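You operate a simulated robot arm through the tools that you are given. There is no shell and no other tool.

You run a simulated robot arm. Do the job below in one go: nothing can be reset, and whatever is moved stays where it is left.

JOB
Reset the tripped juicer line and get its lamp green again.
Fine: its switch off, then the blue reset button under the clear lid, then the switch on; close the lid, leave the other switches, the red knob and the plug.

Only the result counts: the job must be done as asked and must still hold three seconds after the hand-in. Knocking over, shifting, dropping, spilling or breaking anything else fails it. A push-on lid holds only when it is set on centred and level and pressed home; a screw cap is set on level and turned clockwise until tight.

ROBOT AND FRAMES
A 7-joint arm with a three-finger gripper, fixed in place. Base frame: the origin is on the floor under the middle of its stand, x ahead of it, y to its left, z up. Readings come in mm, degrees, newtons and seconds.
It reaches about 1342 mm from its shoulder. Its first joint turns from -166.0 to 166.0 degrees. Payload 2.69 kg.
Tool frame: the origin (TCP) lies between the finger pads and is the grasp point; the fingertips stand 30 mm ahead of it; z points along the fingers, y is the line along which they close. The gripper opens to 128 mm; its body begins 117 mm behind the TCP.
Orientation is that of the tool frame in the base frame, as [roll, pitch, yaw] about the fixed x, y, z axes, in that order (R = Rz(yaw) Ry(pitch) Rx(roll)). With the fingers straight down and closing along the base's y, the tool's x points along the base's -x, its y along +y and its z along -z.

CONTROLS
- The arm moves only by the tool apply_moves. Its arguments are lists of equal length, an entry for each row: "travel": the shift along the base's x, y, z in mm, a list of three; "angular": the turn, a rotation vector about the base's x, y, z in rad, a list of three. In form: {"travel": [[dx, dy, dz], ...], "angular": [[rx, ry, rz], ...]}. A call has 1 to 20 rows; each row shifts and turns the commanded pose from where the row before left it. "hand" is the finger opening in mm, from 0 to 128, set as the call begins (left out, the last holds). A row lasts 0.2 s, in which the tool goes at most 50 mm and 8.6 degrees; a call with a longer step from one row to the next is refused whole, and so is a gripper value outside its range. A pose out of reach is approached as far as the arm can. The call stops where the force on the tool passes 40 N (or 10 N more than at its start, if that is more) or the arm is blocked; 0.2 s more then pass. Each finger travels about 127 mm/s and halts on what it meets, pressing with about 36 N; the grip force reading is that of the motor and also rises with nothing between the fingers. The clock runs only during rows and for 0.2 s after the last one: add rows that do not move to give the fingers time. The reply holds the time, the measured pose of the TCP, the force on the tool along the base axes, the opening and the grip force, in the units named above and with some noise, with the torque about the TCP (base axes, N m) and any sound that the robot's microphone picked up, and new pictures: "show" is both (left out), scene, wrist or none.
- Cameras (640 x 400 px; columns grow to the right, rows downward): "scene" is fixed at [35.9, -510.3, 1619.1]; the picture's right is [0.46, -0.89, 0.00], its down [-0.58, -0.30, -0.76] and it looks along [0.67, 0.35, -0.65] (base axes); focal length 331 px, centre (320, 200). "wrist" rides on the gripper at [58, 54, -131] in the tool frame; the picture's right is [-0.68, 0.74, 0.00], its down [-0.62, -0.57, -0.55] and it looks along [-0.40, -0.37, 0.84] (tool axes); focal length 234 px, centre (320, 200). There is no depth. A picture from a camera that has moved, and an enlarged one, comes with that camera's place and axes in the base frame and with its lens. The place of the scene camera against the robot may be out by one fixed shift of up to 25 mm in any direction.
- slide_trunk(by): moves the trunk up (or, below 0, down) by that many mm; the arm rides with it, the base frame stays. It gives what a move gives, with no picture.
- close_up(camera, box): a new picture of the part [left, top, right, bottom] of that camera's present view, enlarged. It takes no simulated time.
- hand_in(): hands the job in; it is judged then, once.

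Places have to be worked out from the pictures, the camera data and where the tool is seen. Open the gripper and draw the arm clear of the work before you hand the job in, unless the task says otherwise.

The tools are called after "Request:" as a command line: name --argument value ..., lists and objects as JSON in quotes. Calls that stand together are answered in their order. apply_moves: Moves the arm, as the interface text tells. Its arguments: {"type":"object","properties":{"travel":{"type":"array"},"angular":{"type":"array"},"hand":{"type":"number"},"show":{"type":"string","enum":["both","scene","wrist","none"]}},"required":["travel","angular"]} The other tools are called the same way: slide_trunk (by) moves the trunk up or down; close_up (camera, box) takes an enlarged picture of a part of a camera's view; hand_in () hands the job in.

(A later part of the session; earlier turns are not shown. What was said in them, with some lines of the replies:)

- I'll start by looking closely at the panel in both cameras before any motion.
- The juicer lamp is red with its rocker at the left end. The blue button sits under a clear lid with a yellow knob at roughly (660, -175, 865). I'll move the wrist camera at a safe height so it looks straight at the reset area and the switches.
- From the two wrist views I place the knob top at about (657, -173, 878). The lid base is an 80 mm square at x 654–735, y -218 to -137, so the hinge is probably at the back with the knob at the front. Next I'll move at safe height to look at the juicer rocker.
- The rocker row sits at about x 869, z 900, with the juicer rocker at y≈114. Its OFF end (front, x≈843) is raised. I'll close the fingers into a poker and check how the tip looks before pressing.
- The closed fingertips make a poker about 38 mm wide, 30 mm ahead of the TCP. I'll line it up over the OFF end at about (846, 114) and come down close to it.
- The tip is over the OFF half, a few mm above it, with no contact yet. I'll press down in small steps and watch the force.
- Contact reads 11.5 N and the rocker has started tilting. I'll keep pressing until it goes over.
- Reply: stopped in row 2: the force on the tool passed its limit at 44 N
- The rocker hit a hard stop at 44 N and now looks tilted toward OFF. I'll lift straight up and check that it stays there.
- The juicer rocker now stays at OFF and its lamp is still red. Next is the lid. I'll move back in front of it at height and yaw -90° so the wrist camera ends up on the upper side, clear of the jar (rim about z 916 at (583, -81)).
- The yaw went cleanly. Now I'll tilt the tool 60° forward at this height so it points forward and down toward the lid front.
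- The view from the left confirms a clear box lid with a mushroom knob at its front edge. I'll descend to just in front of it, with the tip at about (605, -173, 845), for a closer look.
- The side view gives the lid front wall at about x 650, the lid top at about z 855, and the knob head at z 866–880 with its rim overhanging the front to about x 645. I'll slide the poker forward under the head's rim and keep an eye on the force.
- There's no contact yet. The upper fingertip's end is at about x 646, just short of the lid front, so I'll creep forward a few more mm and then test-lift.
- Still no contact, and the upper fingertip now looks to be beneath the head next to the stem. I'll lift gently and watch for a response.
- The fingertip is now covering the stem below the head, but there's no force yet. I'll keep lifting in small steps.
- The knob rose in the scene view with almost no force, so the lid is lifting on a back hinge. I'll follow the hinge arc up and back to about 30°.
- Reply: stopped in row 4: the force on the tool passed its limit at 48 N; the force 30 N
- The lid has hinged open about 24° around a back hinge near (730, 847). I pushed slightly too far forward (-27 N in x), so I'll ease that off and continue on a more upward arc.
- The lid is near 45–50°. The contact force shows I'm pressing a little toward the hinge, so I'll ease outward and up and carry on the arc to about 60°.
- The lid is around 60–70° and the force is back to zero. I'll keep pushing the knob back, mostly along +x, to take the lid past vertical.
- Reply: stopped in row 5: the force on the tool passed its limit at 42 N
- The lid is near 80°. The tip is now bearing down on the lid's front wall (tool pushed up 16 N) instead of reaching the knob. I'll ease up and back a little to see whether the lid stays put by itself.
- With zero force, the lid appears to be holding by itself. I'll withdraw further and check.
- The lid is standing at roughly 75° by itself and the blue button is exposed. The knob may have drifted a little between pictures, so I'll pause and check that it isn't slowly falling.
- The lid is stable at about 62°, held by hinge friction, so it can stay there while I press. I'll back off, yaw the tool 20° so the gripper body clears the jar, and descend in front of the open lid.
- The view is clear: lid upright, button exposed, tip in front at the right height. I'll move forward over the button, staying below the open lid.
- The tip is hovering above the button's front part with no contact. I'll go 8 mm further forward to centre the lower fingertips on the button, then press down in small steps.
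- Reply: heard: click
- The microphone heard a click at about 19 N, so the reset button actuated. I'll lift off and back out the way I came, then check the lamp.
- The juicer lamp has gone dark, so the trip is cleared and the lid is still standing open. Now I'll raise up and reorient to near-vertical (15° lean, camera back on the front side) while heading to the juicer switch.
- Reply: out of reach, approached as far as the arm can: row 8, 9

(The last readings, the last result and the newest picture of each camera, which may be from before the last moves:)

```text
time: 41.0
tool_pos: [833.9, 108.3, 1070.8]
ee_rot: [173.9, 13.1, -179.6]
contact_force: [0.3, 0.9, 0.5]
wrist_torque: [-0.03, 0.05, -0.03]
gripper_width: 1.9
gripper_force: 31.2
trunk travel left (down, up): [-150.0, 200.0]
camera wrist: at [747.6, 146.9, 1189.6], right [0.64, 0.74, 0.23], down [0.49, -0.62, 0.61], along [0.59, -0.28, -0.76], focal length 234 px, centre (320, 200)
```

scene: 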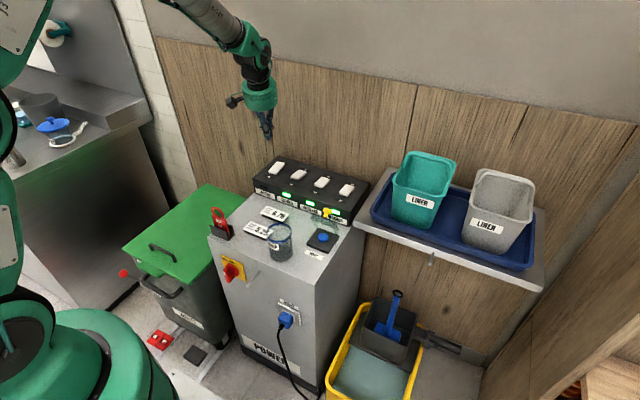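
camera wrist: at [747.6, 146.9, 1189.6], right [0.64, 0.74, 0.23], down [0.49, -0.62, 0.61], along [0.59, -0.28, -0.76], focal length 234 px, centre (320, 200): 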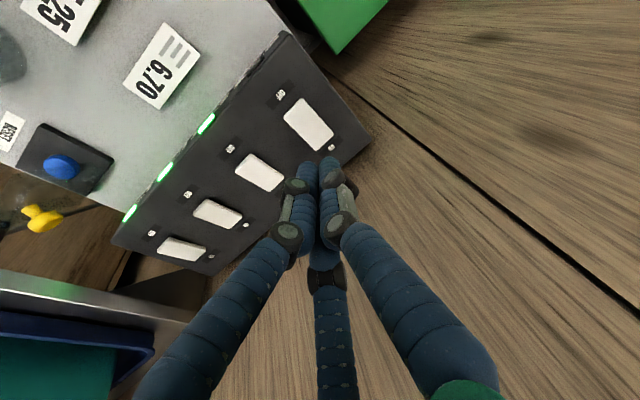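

A couple of rows hit a reach limit, which left a 6° sideways lean. The position is fine and the juicer lamp is still dark. I'll correct the lean and come down over the ON end at about (890, 114).

Request:
apply_moves --travel '[[10, 1.7, 0], [13, 1, -20], [13, 1, -25], [13, 1, -25], [0, 1, -25], [0, 0, -12], [0, 0, 0]]' --angular '[[-0.108, 0, 0], [0, 0, 0], [0, 0, 0], [0, 0, 0], [0, 0, 0], [0, 0, 0], [0, 0, 0]]'

Request:
close_up --camera "scene" --box '[245, 130, 325, 200]'

Request:
close_up --camera "wrist" --box '[230, 60, 430, 200]'

```text
time: 42.6
tool_pos: [883.3, 114.1, 964.7]
ee_rot: [-179.8, 13.1, -178.4]
contact_force: [0.0, 0.9, 0.8]
wrist_torque: [0.0, 0.09, -0.02]
gripper_width: 2.1
gripper_force: 31.8
trunk travel left (down, up): [-150.0, 200.0]
camera wrist: at [797.0, 165.0, 1078.3], right [0.64, 0.76, 0.15], down [0.49, -0.55, 0.68], along [0.59, -0.36, -0.72], focal length 234 px, centre (320, 200)
```

scene: 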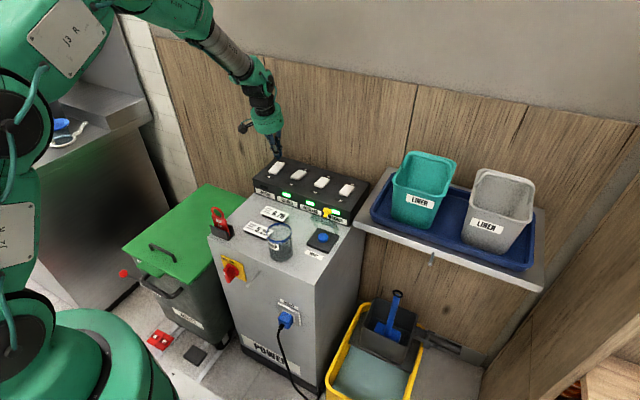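
wrist: 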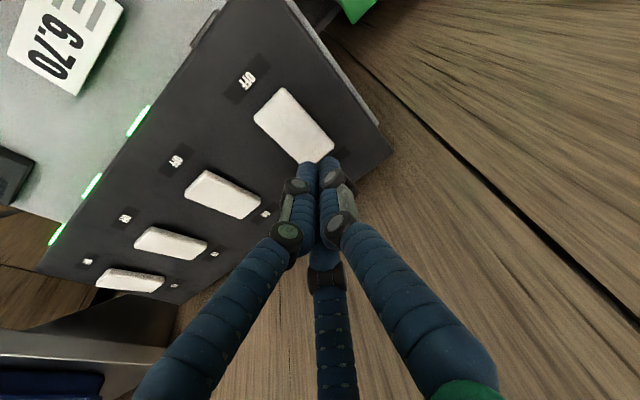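

```text
5.71 times, centred on (285, 165) of scene
camera zoom: at [35.9, -510.3, 1619.1], right [0.46, -0.89, 0.0], down [-0.58, -0.3, -0.76], along [0.67, 0.35, -0.65], focal length 1893 px, centre (520, 400)
```

zoom: 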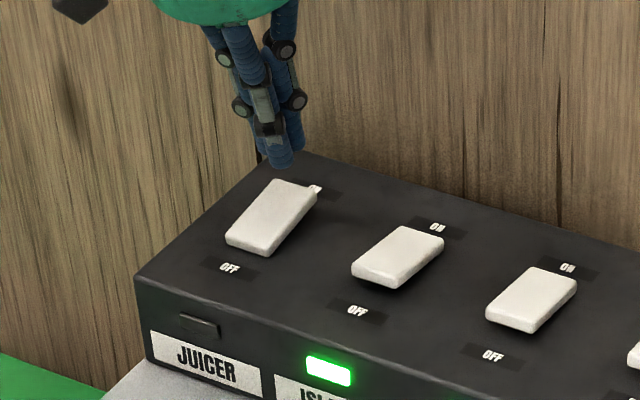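

```text
2.86 times, centred on (330, 130) of wrist
camera zoom: at [797.0, 165.0, 1078.3], right [0.64, 0.76, 0.15], down [0.49, -0.55, 0.68], along [0.59, -0.36, -0.72], focal length 669 px, centre (291, 400)
```

zoom: 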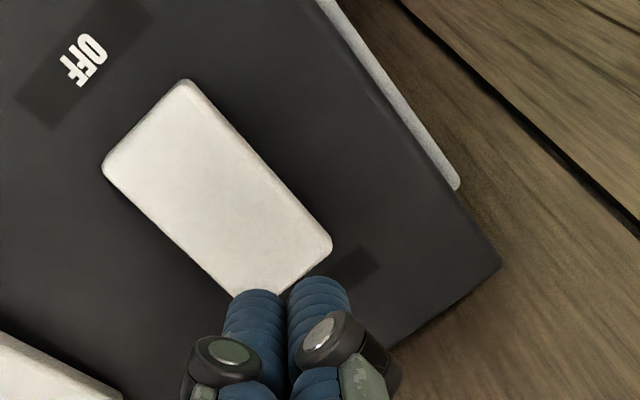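

The tip is lined up about 6 mm inside the ON edge of the raised end. I'll press straight down in small steps.

Request:
apply_moves --travel '[[0, 0, -6], [0, 0, -6], [0, 0, -4], [0, 0, -3], [0, 0, -3], [0, 0, -2], [0, 0, 0]]' --angular '[[0, 0, 0], [0, 0, 0], [0, 0, 0], [0, 0, 0], [0, 0, 0], [0, 0, 0], [0, 0, 0]]'

Request:
close_up --camera "scene" --box '[245, 130, 325, 200]'

```text
time: 44.2
tool_pos: [881.8, 113.4, 940.0]
ee_rot: [-179.8, 13.1, -178.2]
contact_force: [0.5, -0.2, 0.5]
wrist_torque: [0.01, -0.01, -0.02]
gripper_width: 2.4
gripper_force: 31.4
trunk travel left (down, up): [-150.0, 200.0]
camera wrist: at [796.0, 165.3, 1054.1], right [0.64, 0.76, 0.15], down [0.49, -0.55, 0.68], along [0.59, -0.36, -0.72], focal length 234 px, centre (320, 200)
```

scene: 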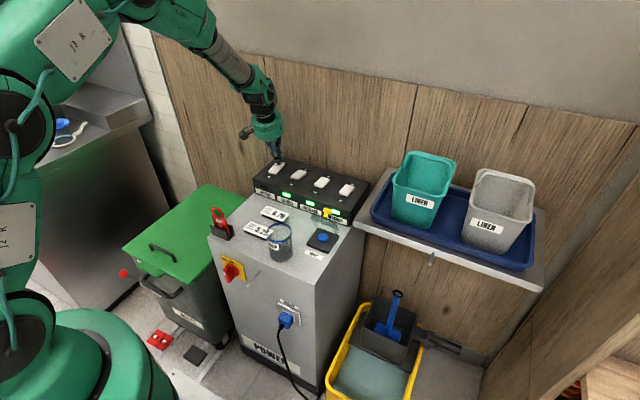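
wrist: 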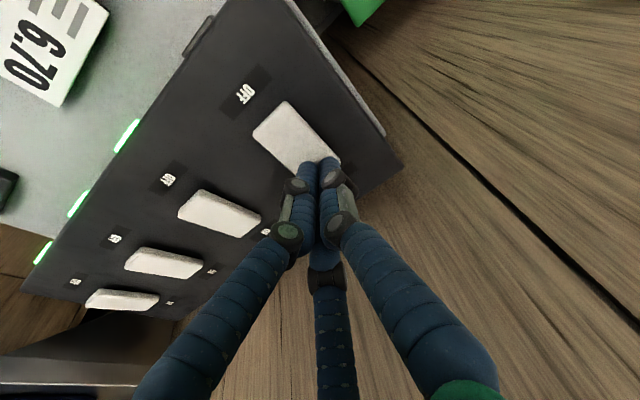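

```text
5.71 times, centred on (285, 165) of scene
camera zoom: at [35.9, -510.3, 1619.1], right [0.46, -0.89, 0.0], down [-0.58, -0.3, -0.76], along [0.67, 0.35, -0.65], focal length 1893 px, centre (520, 400)
```

zoom: 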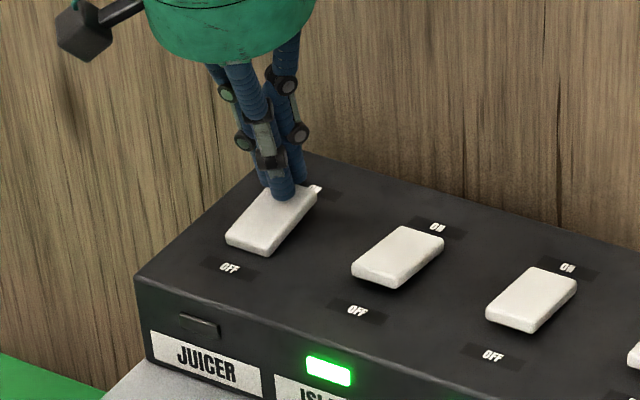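

No contact yet (TCP z 940), with the tip just above the ON half. I'll keep going down and press.

Request:
apply_moves --travel '[[2, 0, -3], [0, 0, -2.5], [0, 0, -2.5], [0, 0, -2], [0, 0, -2], [0, 0, 0]]' --angular '[[0, 0, 0], [0, 0, 0], [0, 0, 0], [0, 0, 0], [0, 0, 0], [0, 0, 0]]'

Request:
close_up --camera "scene" --box '[245, 130, 325, 200]'

```text
time: 45.8
tool_pos: [888.3, 112.9, 934.7]
ee_rot: [-179.9, 13.8, -178.3]
contact_force: [4.9, 1.1, 7.9]
wrist_torque: [0.0, -0.09, 0.02]
gripper_width: 2.1
gripper_force: 31.4
trunk travel left (down, up): [-150.0, 200.0]
stopped in row 6: the force on the tool passed its limit at 41 N (the readings are from after the stop); the commanded pose is now the measured one
camera wrist: at [800.5, 165.7, 1046.9], right [0.64, 0.76, 0.16], down [0.48, -0.55, 0.68], along [0.6, -0.36, -0.72], focal length 234 px, centre (320, 200)
```

scene: 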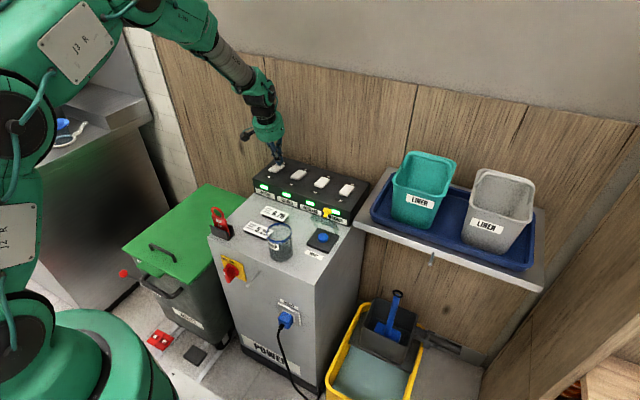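
wrist: 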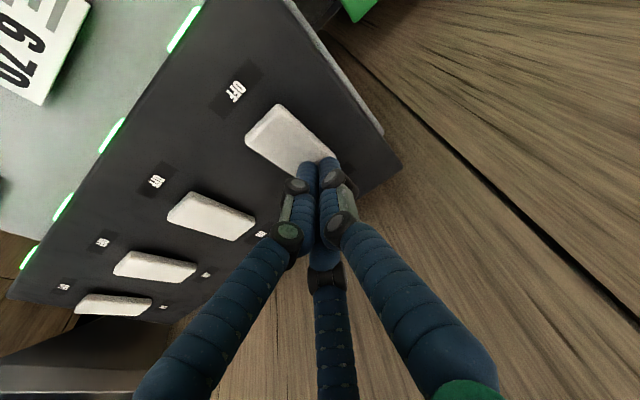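

```text
5.71 times, centred on (285, 165) of scene
camera zoom: at [35.9, -510.3, 1619.1], right [0.46, -0.89, 0.0], down [-0.58, -0.3, -0.76], along [0.67, 0.35, -0.65], focal length 1893 px, centre (520, 400)
```

zoom: 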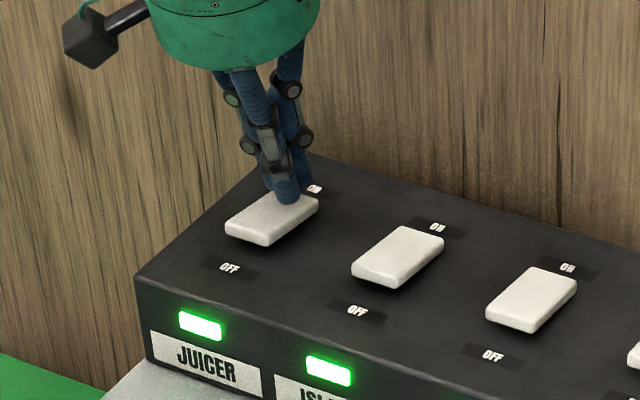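

The juicer lamp is green and the rocker is over at ON. I'll lift straight off, straighten the tool to vertical, and travel at height to a spot behind the open lid's knob.

Request:
apply_moves --travel '[[0, 0, 8], [0, 0, 30], [0, 0, 40], [0, 0, 40], [-11, -28, 0], [-11, -28, 0], [-11, -28, 0], [-11, -28, 0], [-11, -28, 0], [-11, -28, 0], [-11, -28, 0], [-11, -28, 0], [-11, -28, 0], [-14, -30, 0], [0, 0, 0]]' --angular '[[0, 0, 0], [0, 0, 0], [0, 0, 0], [0, 0, 0], [0, 0.12, 0], [0, 0.12, 0], [0, 0, 0], [0, 0, 0], [0, 0, 0], [0, 0, 0], [0, 0, 0], [0, 0, 0], [0, 0, 0], [0, 0, 0], [0, 0, 0]]'

Request:
close_up --camera "scene" --box '[245, 150, 373, 240]'

Request:
close_up --camera "wrist" --box '[220, 60, 420, 200]'

```text
time: 49.0
tool_pos: [774.4, -168.8, 1050.1]
ee_rot: [179.7, -0.3, -178.2]
contact_force: [0.0, -0.4, -0.9]
wrist_torque: [0.02, 0.0, -0.01]
gripper_width: 2.1
gripper_force: 31.8
trunk travel left (down, up): [-150.0, 200.0]
camera wrist: at [716.6, -117.6, 1180.8], right [0.65, 0.76, 0.0], down [0.63, -0.55, 0.54], along [0.41, -0.36, -0.84], focal length 234 px, centre (320, 200)
```

scene: 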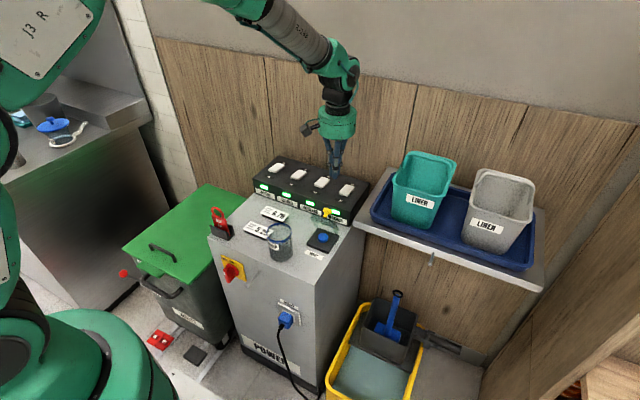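
wrist: 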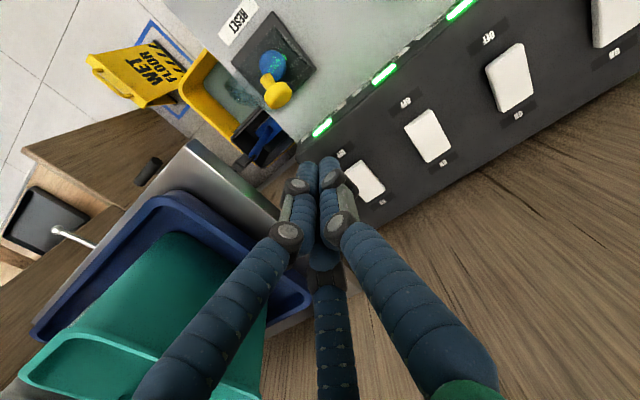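

```text
4.44 times, centred on (309, 195) of scene
camera zoom: at [35.9, -510.3, 1619.1], right [0.46, -0.89, 0.0], down [-0.58, -0.3, -0.76], along [0.67, 0.35, -0.65], focal length 1473 px, centre (369, 222)
```

zoom: 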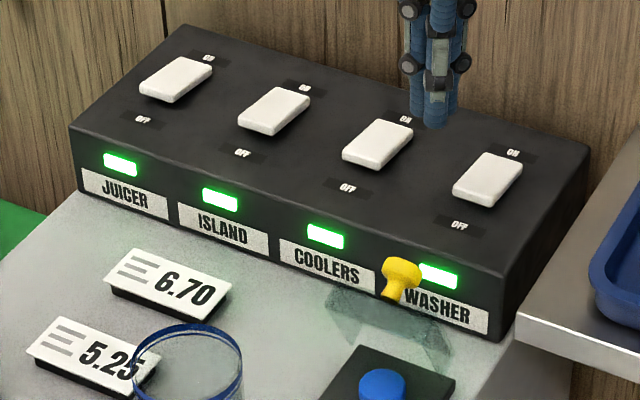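

```text
2.86 times, centred on (320, 130) of wrist
camera zoom: at [716.6, -117.6, 1180.8], right [0.65, 0.76, 0.0], down [0.63, -0.55, 0.54], along [0.41, -0.36, -0.84], focal length 669 px, centre (320, 400)
```

zoom: 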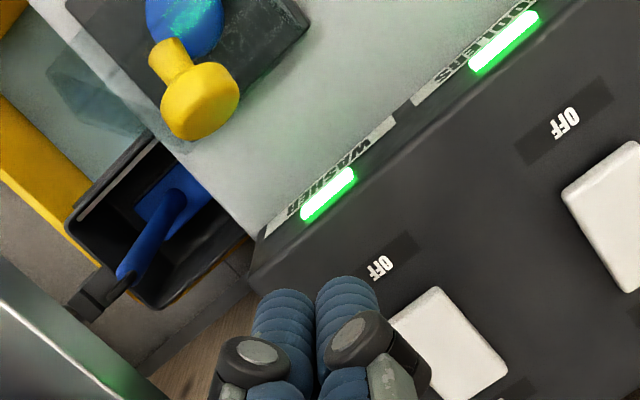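

All four lamps are green, and the knob head is at about (719, -176, 927), as predicted for a lid at 62°. I'll descend behind it with the tip at about z 922, well above the switch box front.

Request:
apply_moves --travel '[[0, -2, -25], [0, 0, -25], [0, 0, -25], [0, 0, -23], [-8, 0, 0], [-8, 0, 0], [0, 0, 0]]' --angular '[[0, 0, 0], [0, 0, 0], [0, 0, 0], [0, 0, 0], [0, 0, 0], [0, 0, 0], [0, 0, 0]]'

Request:
close_up --camera "scene" --box '[270, 160, 380, 240]'

Request:
close_up --camera "wrist" --box '[220, 60, 420, 200]'

```text
time: 50.6
tool_pos: [757.2, -170.2, 952.3]
ee_rot: [179.8, -0.3, -178.4]
contact_force: [-0.3, -0.7, -0.6]
wrist_torque: [-0.01, 0.0, 0.0]
gripper_width: 1.9
gripper_force: 31.1
trunk travel left (down, up): [-150.0, 200.0]
camera wrist: at [699.7, -118.6, 1083.1], right [0.65, 0.76, 0.0], down [0.63, -0.55, 0.54], along [0.41, -0.36, -0.84], focal length 234 px, centre (320, 200)
```

scene: 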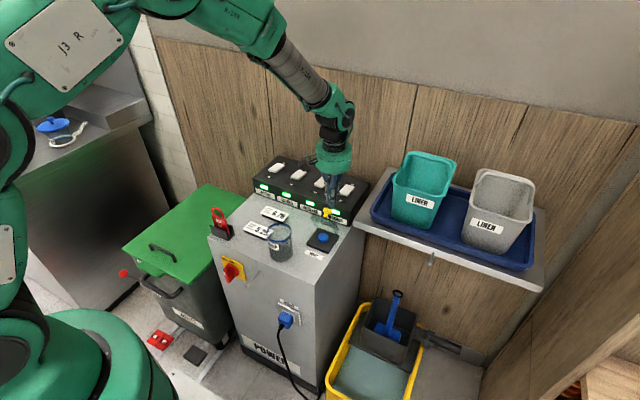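
wrist: 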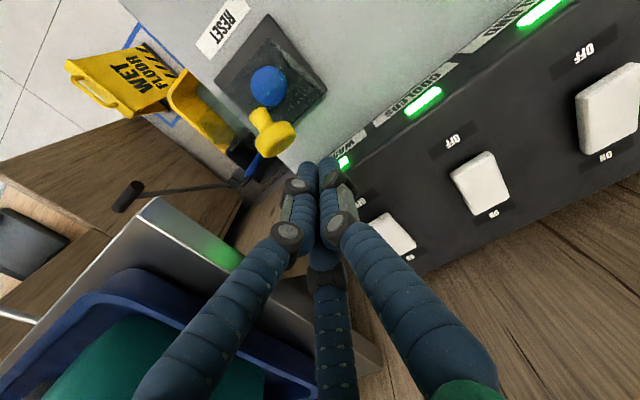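

```text
5.00 times, centred on (325, 200) of scene
camera zoom: at [35.9, -510.3, 1619.1], right [0.46, -0.89, 0.0], down [-0.58, -0.3, -0.76], along [0.67, 0.35, -0.65], focal length 1657 px, centre (295, 200)
```

zoom: 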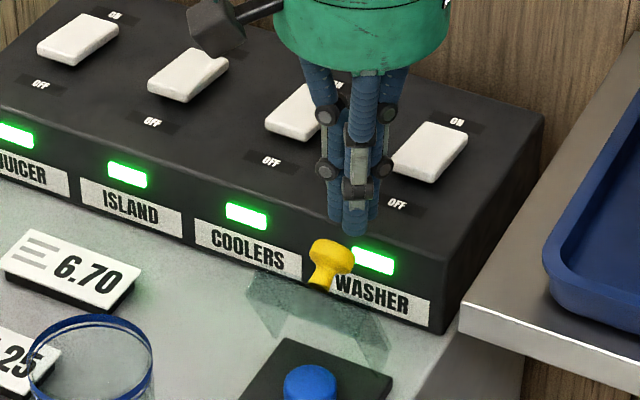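

```text
2.86 times, centred on (320, 130) of wrist
camera zoom: at [699.7, -118.6, 1083.1], right [0.65, 0.76, 0.0], down [0.63, -0.55, 0.54], along [0.41, -0.36, -0.84], focal length 669 px, centre (320, 400)
```

zoom: 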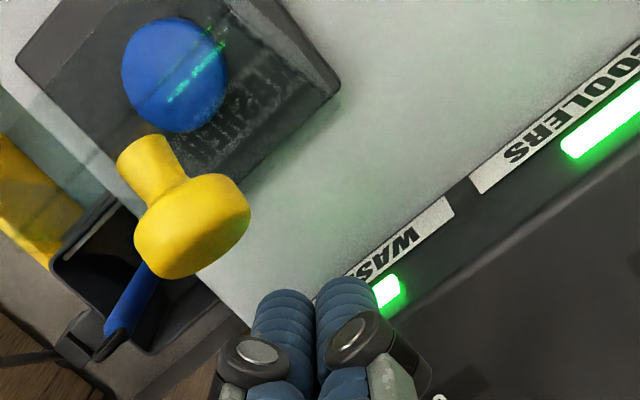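

The cluster is right behind the knob head. I'll push it forward along the closing arc, first to about 40°.

Request:
apply_moves --travel '[[-7, -3, 0], [-7, -1, 0], [-9, 0, -0.5], [-9, 0, -0.5], [-7, 0, -2], [-7, 0, -2], [0, 0, 0]]' --angular '[[0, 0, 0], [0, 0, 0], [0, 0, 0], [0, 0, 0], [0, 0, 0], [0, 0, 0], [0, 0, 0]]'

Request:
close_up --camera "scene" --box '[270, 175, 380, 255]'

Request:
close_up --camera "wrist" --box '[220, 60, 420, 200]'

```text
time: 52.2
tool_pos: [713.1, -175.8, 946.4]
ee_rot: [179.8, -0.3, -178.3]
contact_force: [-0.2, -0.2, -0.7]
wrist_torque: [0.03, 0.0, -0.01]
gripper_width: 2.3
gripper_force: 31.1
trunk travel left (down, up): [-150.0, 200.0]
camera wrist: at [654.0, -122.9, 1078.1], right [0.65, 0.76, 0.0], down [0.64, -0.55, 0.54], along [0.41, -0.36, -0.84], focal length 234 px, centre (320, 200)
```

scene: 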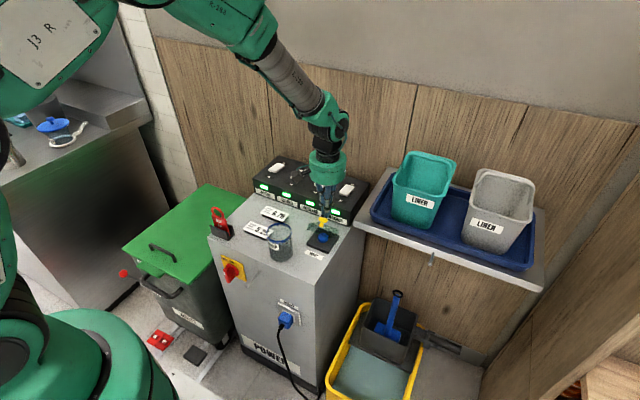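
wrist: 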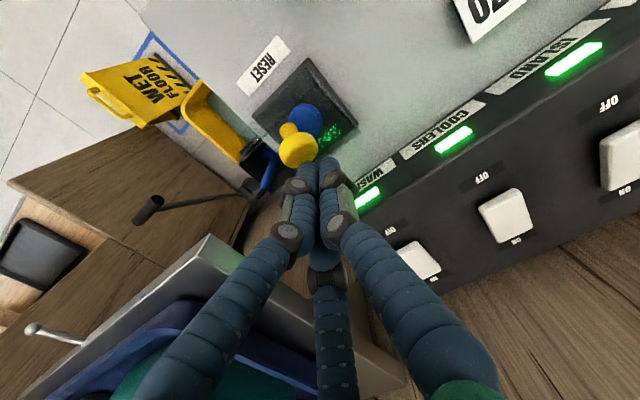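

```text
5.00 times, centred on (325, 215) of scene
camera zoom: at [35.9, -510.3, 1619.1], right [0.46, -0.89, 0.0], down [-0.58, -0.3, -0.76], along [0.67, 0.35, -0.65], focal length 1657 px, centre (295, 125)
```

zoom: 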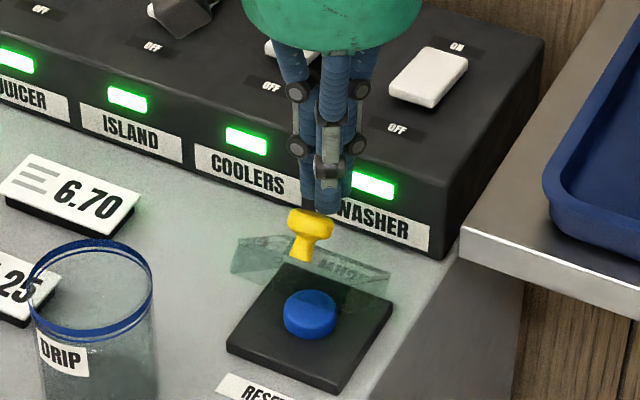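

```text
2.86 times, centred on (320, 130) of wrist
camera zoom: at [654.0, -122.9, 1078.1], right [0.65, 0.76, 0.0], down [0.64, -0.55, 0.54], along [0.41, -0.36, -0.84], focal length 669 px, centre (320, 400)
```

zoom: 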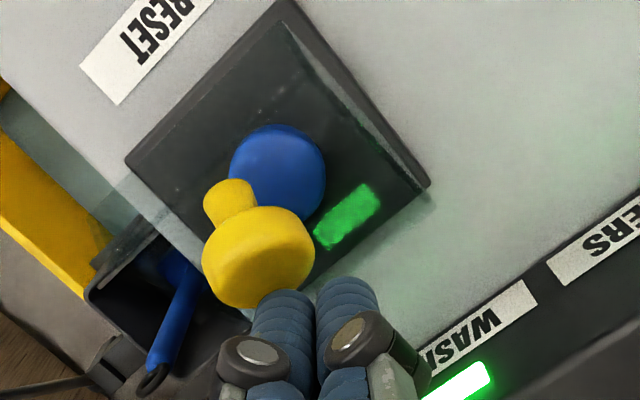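

The lid is following the poker, now at about 40°, with negligible force. I'll continue down the closing arc.

Request:
apply_moves --travel '[[-8, 0, -3], [-7.5, 0, -3.5], [-6, 0, -4], [-6, 0, -5], [-5.5, 0, -5], [-5, 0, -5.5], [0, 0, 0]]' --angular '[[0, 0, 0], [0, 0, 0], [0, 0, 0], [0, 0, 0], [0, 0, 0], [0, 0, 0], [0, 0, 0]]'

Request:
close_up --camera "scene" --box '[270, 185, 380, 265]'

Request:
close_up --camera "wrist" --box '[220, 60, 420, 200]'

```text
time: 53.8
tool_pos: [674.2, -174.2, 921.4]
ee_rot: [179.8, -0.3, -178.3]
contact_force: [0.0, -0.2, 0.6]
wrist_torque: [0.0, -0.03, 0.0]
gripper_width: 1.9
gripper_force: 31.2
trunk travel left (down, up): [-150.0, 200.0]
camera wrist: at [616.1, -122.3, 1052.2], right [0.65, 0.76, 0.0], down [0.63, -0.55, 0.54], along [0.41, -0.36, -0.84], focal length 234 px, centre (320, 200)
```

scene: 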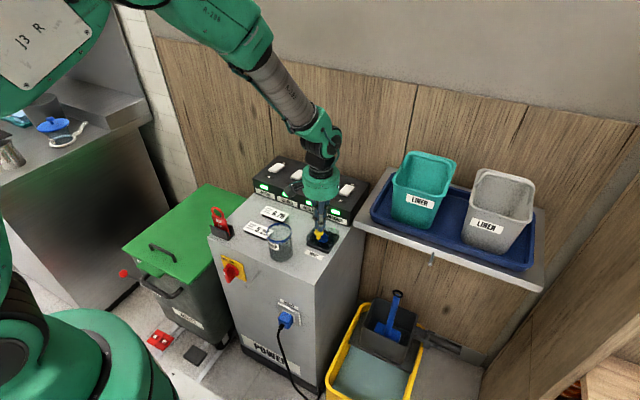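
wrist: 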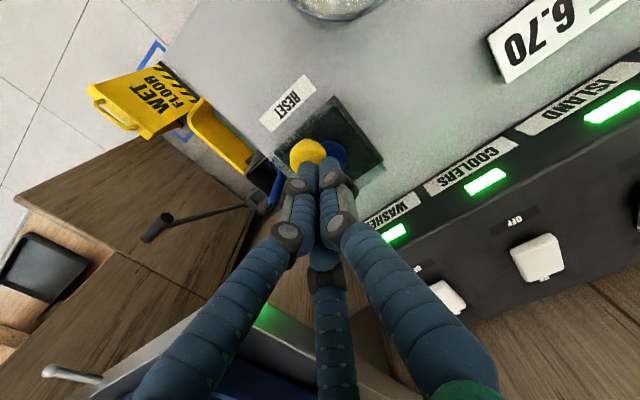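

```text
5.00 times, centred on (325, 225) of scene
camera zoom: at [35.9, -510.3, 1619.1], right [0.46, -0.89, 0.0], down [-0.58, -0.3, -0.76], along [0.67, 0.35, -0.65], focal length 1657 px, centre (295, 75)
```

zoom: 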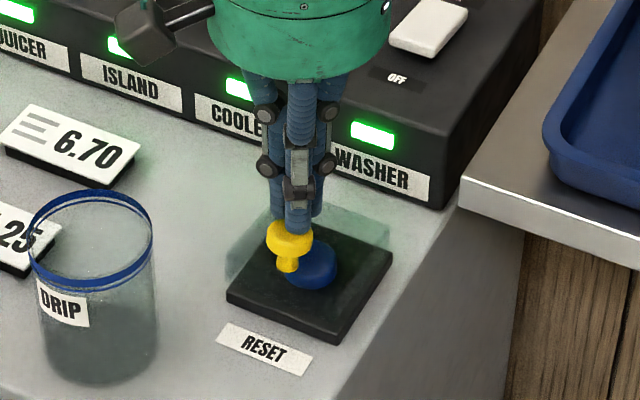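

```text
2.86 times, centred on (320, 130) of wrist
camera zoom: at [616.1, -122.3, 1052.2], right [0.65, 0.76, 0.0], down [0.63, -0.55, 0.54], along [0.41, -0.36, -0.84], focal length 669 px, centre (320, 400)
```

zoom: 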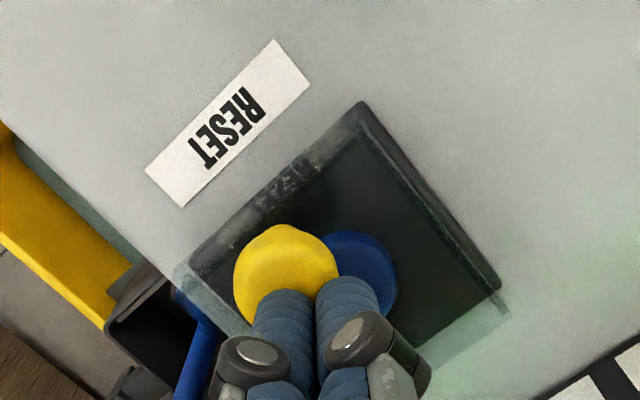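

The lid is nearly closed. I'll move over the knob centre and press straight down gently until it seats.

Request:
apply_moves --travel '[[-4, 0, -3], [-4, 0, -3], [-4, 0, -2], [-2, 0, -2], [0, 0, -2], [0, 0, -2], [0, 0, 0]]' --angular '[[0, 0, 0], [0, 0, 0], [0, 0, 0], [0, 0, 0], [0, 0, 0], [0, 0, 0], [0, 0, 0]]'

Request:
close_up --camera "scene" --box '[270, 185, 380, 265]'

Request:
close_up --camera "wrist" --box '[220, 60, 420, 200]'

```text
time: 55.4
tool_pos: [659.8, -173.8, 908.7]
ee_rot: [179.8, -0.2, -178.3]
contact_force: [-8.9, 1.1, 27.2]
wrist_torque: [0.0, 0.32, -0.05]
gripper_width: 5.9
gripper_force: 31.3
trunk travel left (down, up): [-150.0, 200.0]
camera wrist: at [601.8, -122.3, 1039.9], right [0.65, 0.76, 0.0], down [0.63, -0.55, 0.54], along [0.41, -0.36, -0.84], focal length 234 px, centre (320, 200)
```

scene: 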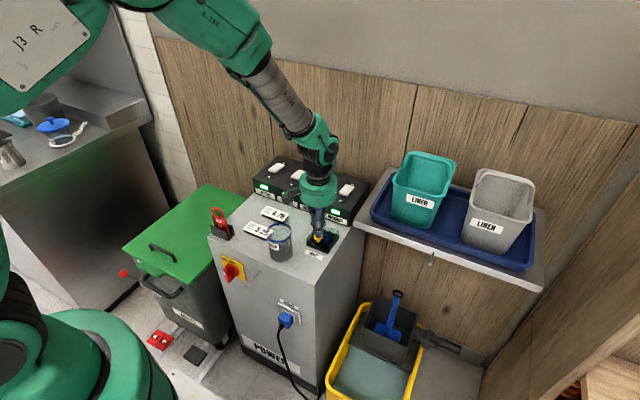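
wrist: 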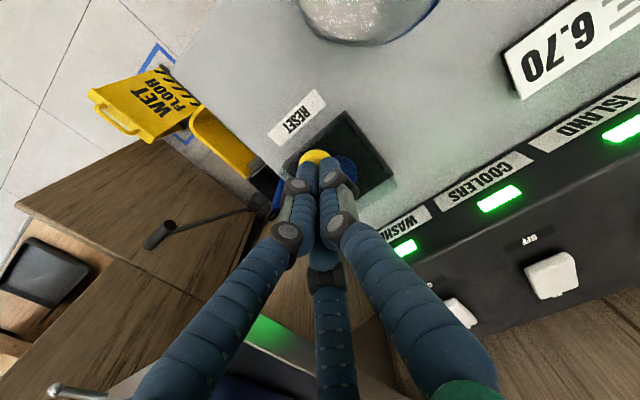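

```text
5.00 times, centred on (325, 225) of scene
camera zoom: at [35.9, -510.3, 1619.1], right [0.46, -0.89, 0.0], down [-0.58, -0.3, -0.76], along [0.67, 0.35, -0.65], focal length 1657 px, centre (295, 75)
```

zoom: 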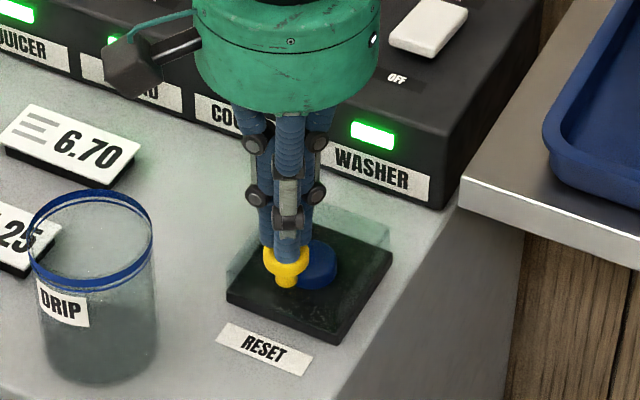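

```text
2.86 times, centred on (320, 130) of wrist
camera zoom: at [601.8, -122.3, 1039.9], right [0.65, 0.76, 0.0], down [0.63, -0.55, 0.54], along [0.41, -0.36, -0.84], focal length 669 px, centre (320, 400)
```

zoom: 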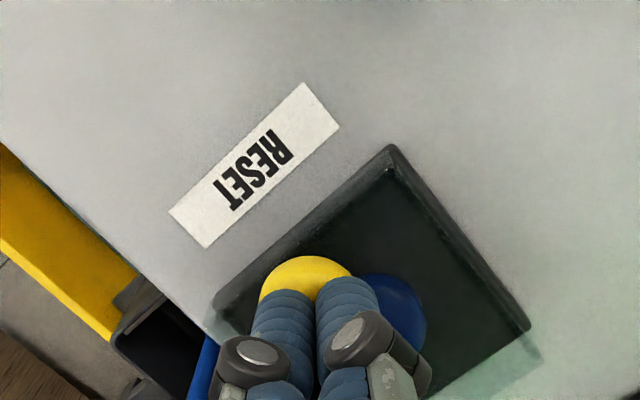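

The knob took 27 N with the tip at z≈879, which matches its original closed height, so the lid is seated. I'll lift straight off and check the lid and lamps.

Request:
apply_moves --travel '[[0, 0, 5], [0, 0, 10], [0, 0, 30], [0, 0, 40], [0, 0, 40], [-10, 0, 40], [0, 0, 0]]' --angular '[[0, 0, 0], [0, 0, 0], [0, 0, 0], [0, 0, 0], [0, 0, 0], [0, 0, 0], [0, 0, 0]]'

Request:
close_up --camera "scene" --box '[270, 195, 380, 275]'

Request:
close_up --camera "scene" --box '[240, 145, 368, 225]'

```text
time: 57.0
tool_pos: [649.5, -174.7, 1071.7]
ee_rot: [179.8, -0.3, -178.4]
contact_force: [-0.8, -1.2, 0.8]
wrist_torque: [-0.01, -0.08, -0.01]
gripper_width: 2.1
gripper_force: 31.5
trunk travel left (down, up): [-150.0, 200.0]
camera wrist: at [591.2, -122.2, 1203.2], right [0.66, 0.76, 0.0], down [0.63, -0.55, 0.54], along [0.41, -0.36, -0.84], focal length 234 px, centre (320, 200)
```

scene: 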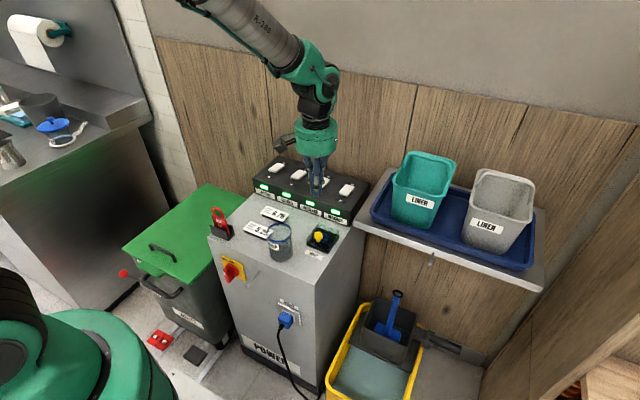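
wrist: 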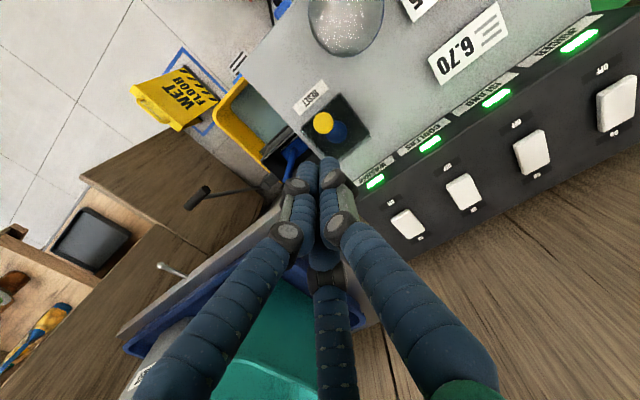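

```text
5.00 times, centred on (325, 235) of scene
camera zoom: at [35.9, -510.3, 1619.1], right [0.46, -0.89, 0.0], down [-0.58, -0.3, -0.76], along [0.67, 0.35, -0.65], focal length 1657 px, centre (295, 25)
```

zoom: 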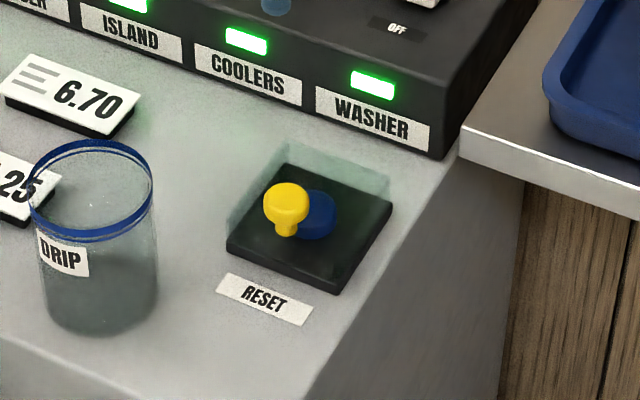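

```text
5.00 times, centred on (304, 185) of scene
camera zoom: at [35.9, -510.3, 1619.1], right [0.46, -0.89, 0.0], down [-0.58, -0.3, -0.76], along [0.67, 0.35, -0.65], focal length 1657 px, centre (400, 275)
```

zoom: 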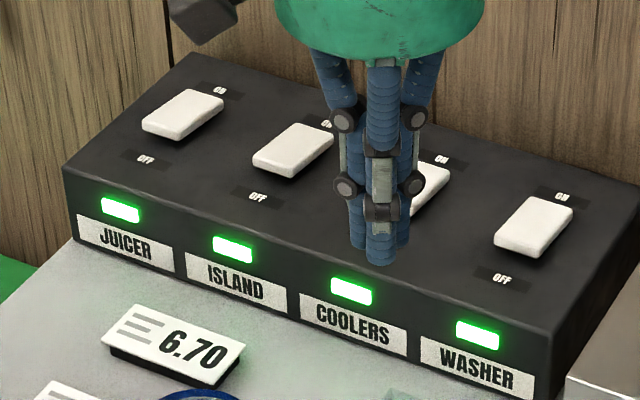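

The lid is closed with the knob back at its original pixel position. All four lamps are green and the juicer rocker is ON. I'll draw the arm up and away, then open the gripper.

Request:
apply_moves --travel '[[-20, -5, 30], [-20, -5, 30], [-20, -5, 30], [-20, -5, 20], [-20, 0, 0], [0, 0, 0], [0, 0, 0]]' --angular '[[0, 0, 0], [0, 0, 0], [0, 0, 0], [0, 0, 0], [0, 0, 0], [0, 0, 0], [0, 0, 0]]' --show "none"

Request:
apply_moves --travel '[[0, 0, 0], [0, 0, 0], [0, 0, 0], [0, 0, 0], [0, 0, 0], [0, 0, 0], [0, 0, 0], [0, 0, 0], [0, 0, 0], [0, 0, 0]]' --angular '[[0, 0, 0], [0, 0, 0], [0, 0, 0], [0, 0, 0], [0, 0, 0], [0, 0, 0], [0, 0, 0], [0, 0, 0], [0, 0, 0], [0, 0, 0]]' --hand 120

Request:
close_up --camera "scene" --box '[230, 150, 370, 270]'

```text
time: 58.6
tool_pos: [550.6, -193.4, 1181.4]
ee_rot: [179.8, -0.3, -178.2]
contact_force: [0.5, 0.0, -0.7]
wrist_torque: [0.0, 0.0, 0.02]
gripper_width: 2.3
gripper_force: 31.7
trunk travel left (down, up): [-150.0, 200.0]
```

```text
time: 60.8
tool_pos: [550.3, -194.2, 1181.8]
ee_rot: [179.8, -0.3, -178.3]
contact_force: [0.8, -0.2, -0.3]
wrist_torque: [0.03, -0.03, 0.03]
gripper_width: 120.0
gripper_force: 0.1
trunk travel left (down, up): [-150.0, 200.0]
camera wrist: at [492.1, -142.2, 1312.5], right [0.65, 0.76, 0.0], down [0.64, -0.55, 0.54], along [0.41, -0.36, -0.84], focal length 234 px, centre (320, 200)
```

scene: 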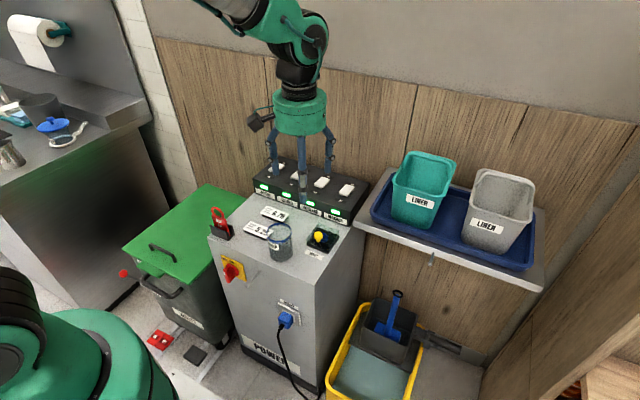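
wrist: 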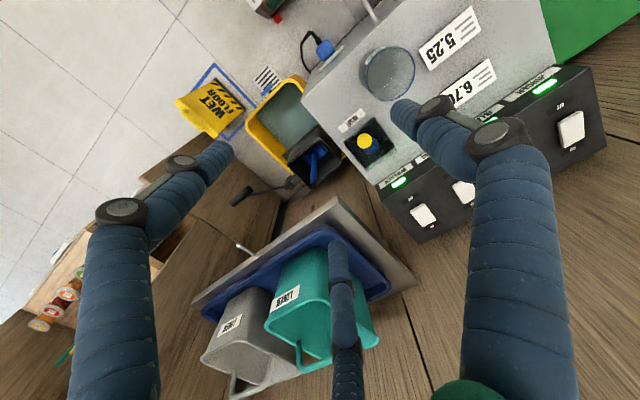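

```text
3.33 times, centred on (300, 210) of scene
camera zoom: at [35.9, -510.3, 1619.1], right [0.46, -0.89, 0.0], down [-0.58, -0.3, -0.76], along [0.67, 0.35, -0.65], focal length 1104 px, centre (387, 167)
```

zoom: 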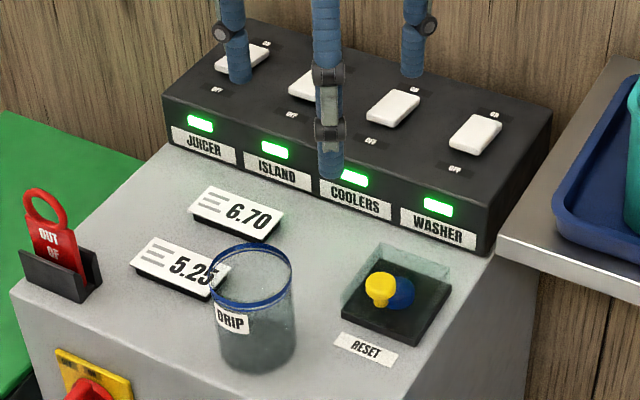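

The lamps are all steadily green and the lid is closed. The jar, tags, red knob, plug and other switches look undisturbed, and the open gripper is well clear. I'm handing in.

Request:
hand_in

```text
The job is handed in.
```

The juicer line is reset and its lamp is green again, and I've handed the job in. I have no verdict back yet.

- **Sequence:** I turned the juicer switch off and opened the clear lid. I pressed the blue button until it clicked and the red lamp went dark, then turned the switch back on. The lamp came up green.
- **Lid:** It is closed and pressed home, with the yellow knob back where it started.
- **Everything else:** I didn't touch the other three switches, the red knob or the plug. In the last pictures the other lamps are still green, and the jar and price tags look undisturbed.
- **Arm:** It is raised clear of the work with the gripper open.
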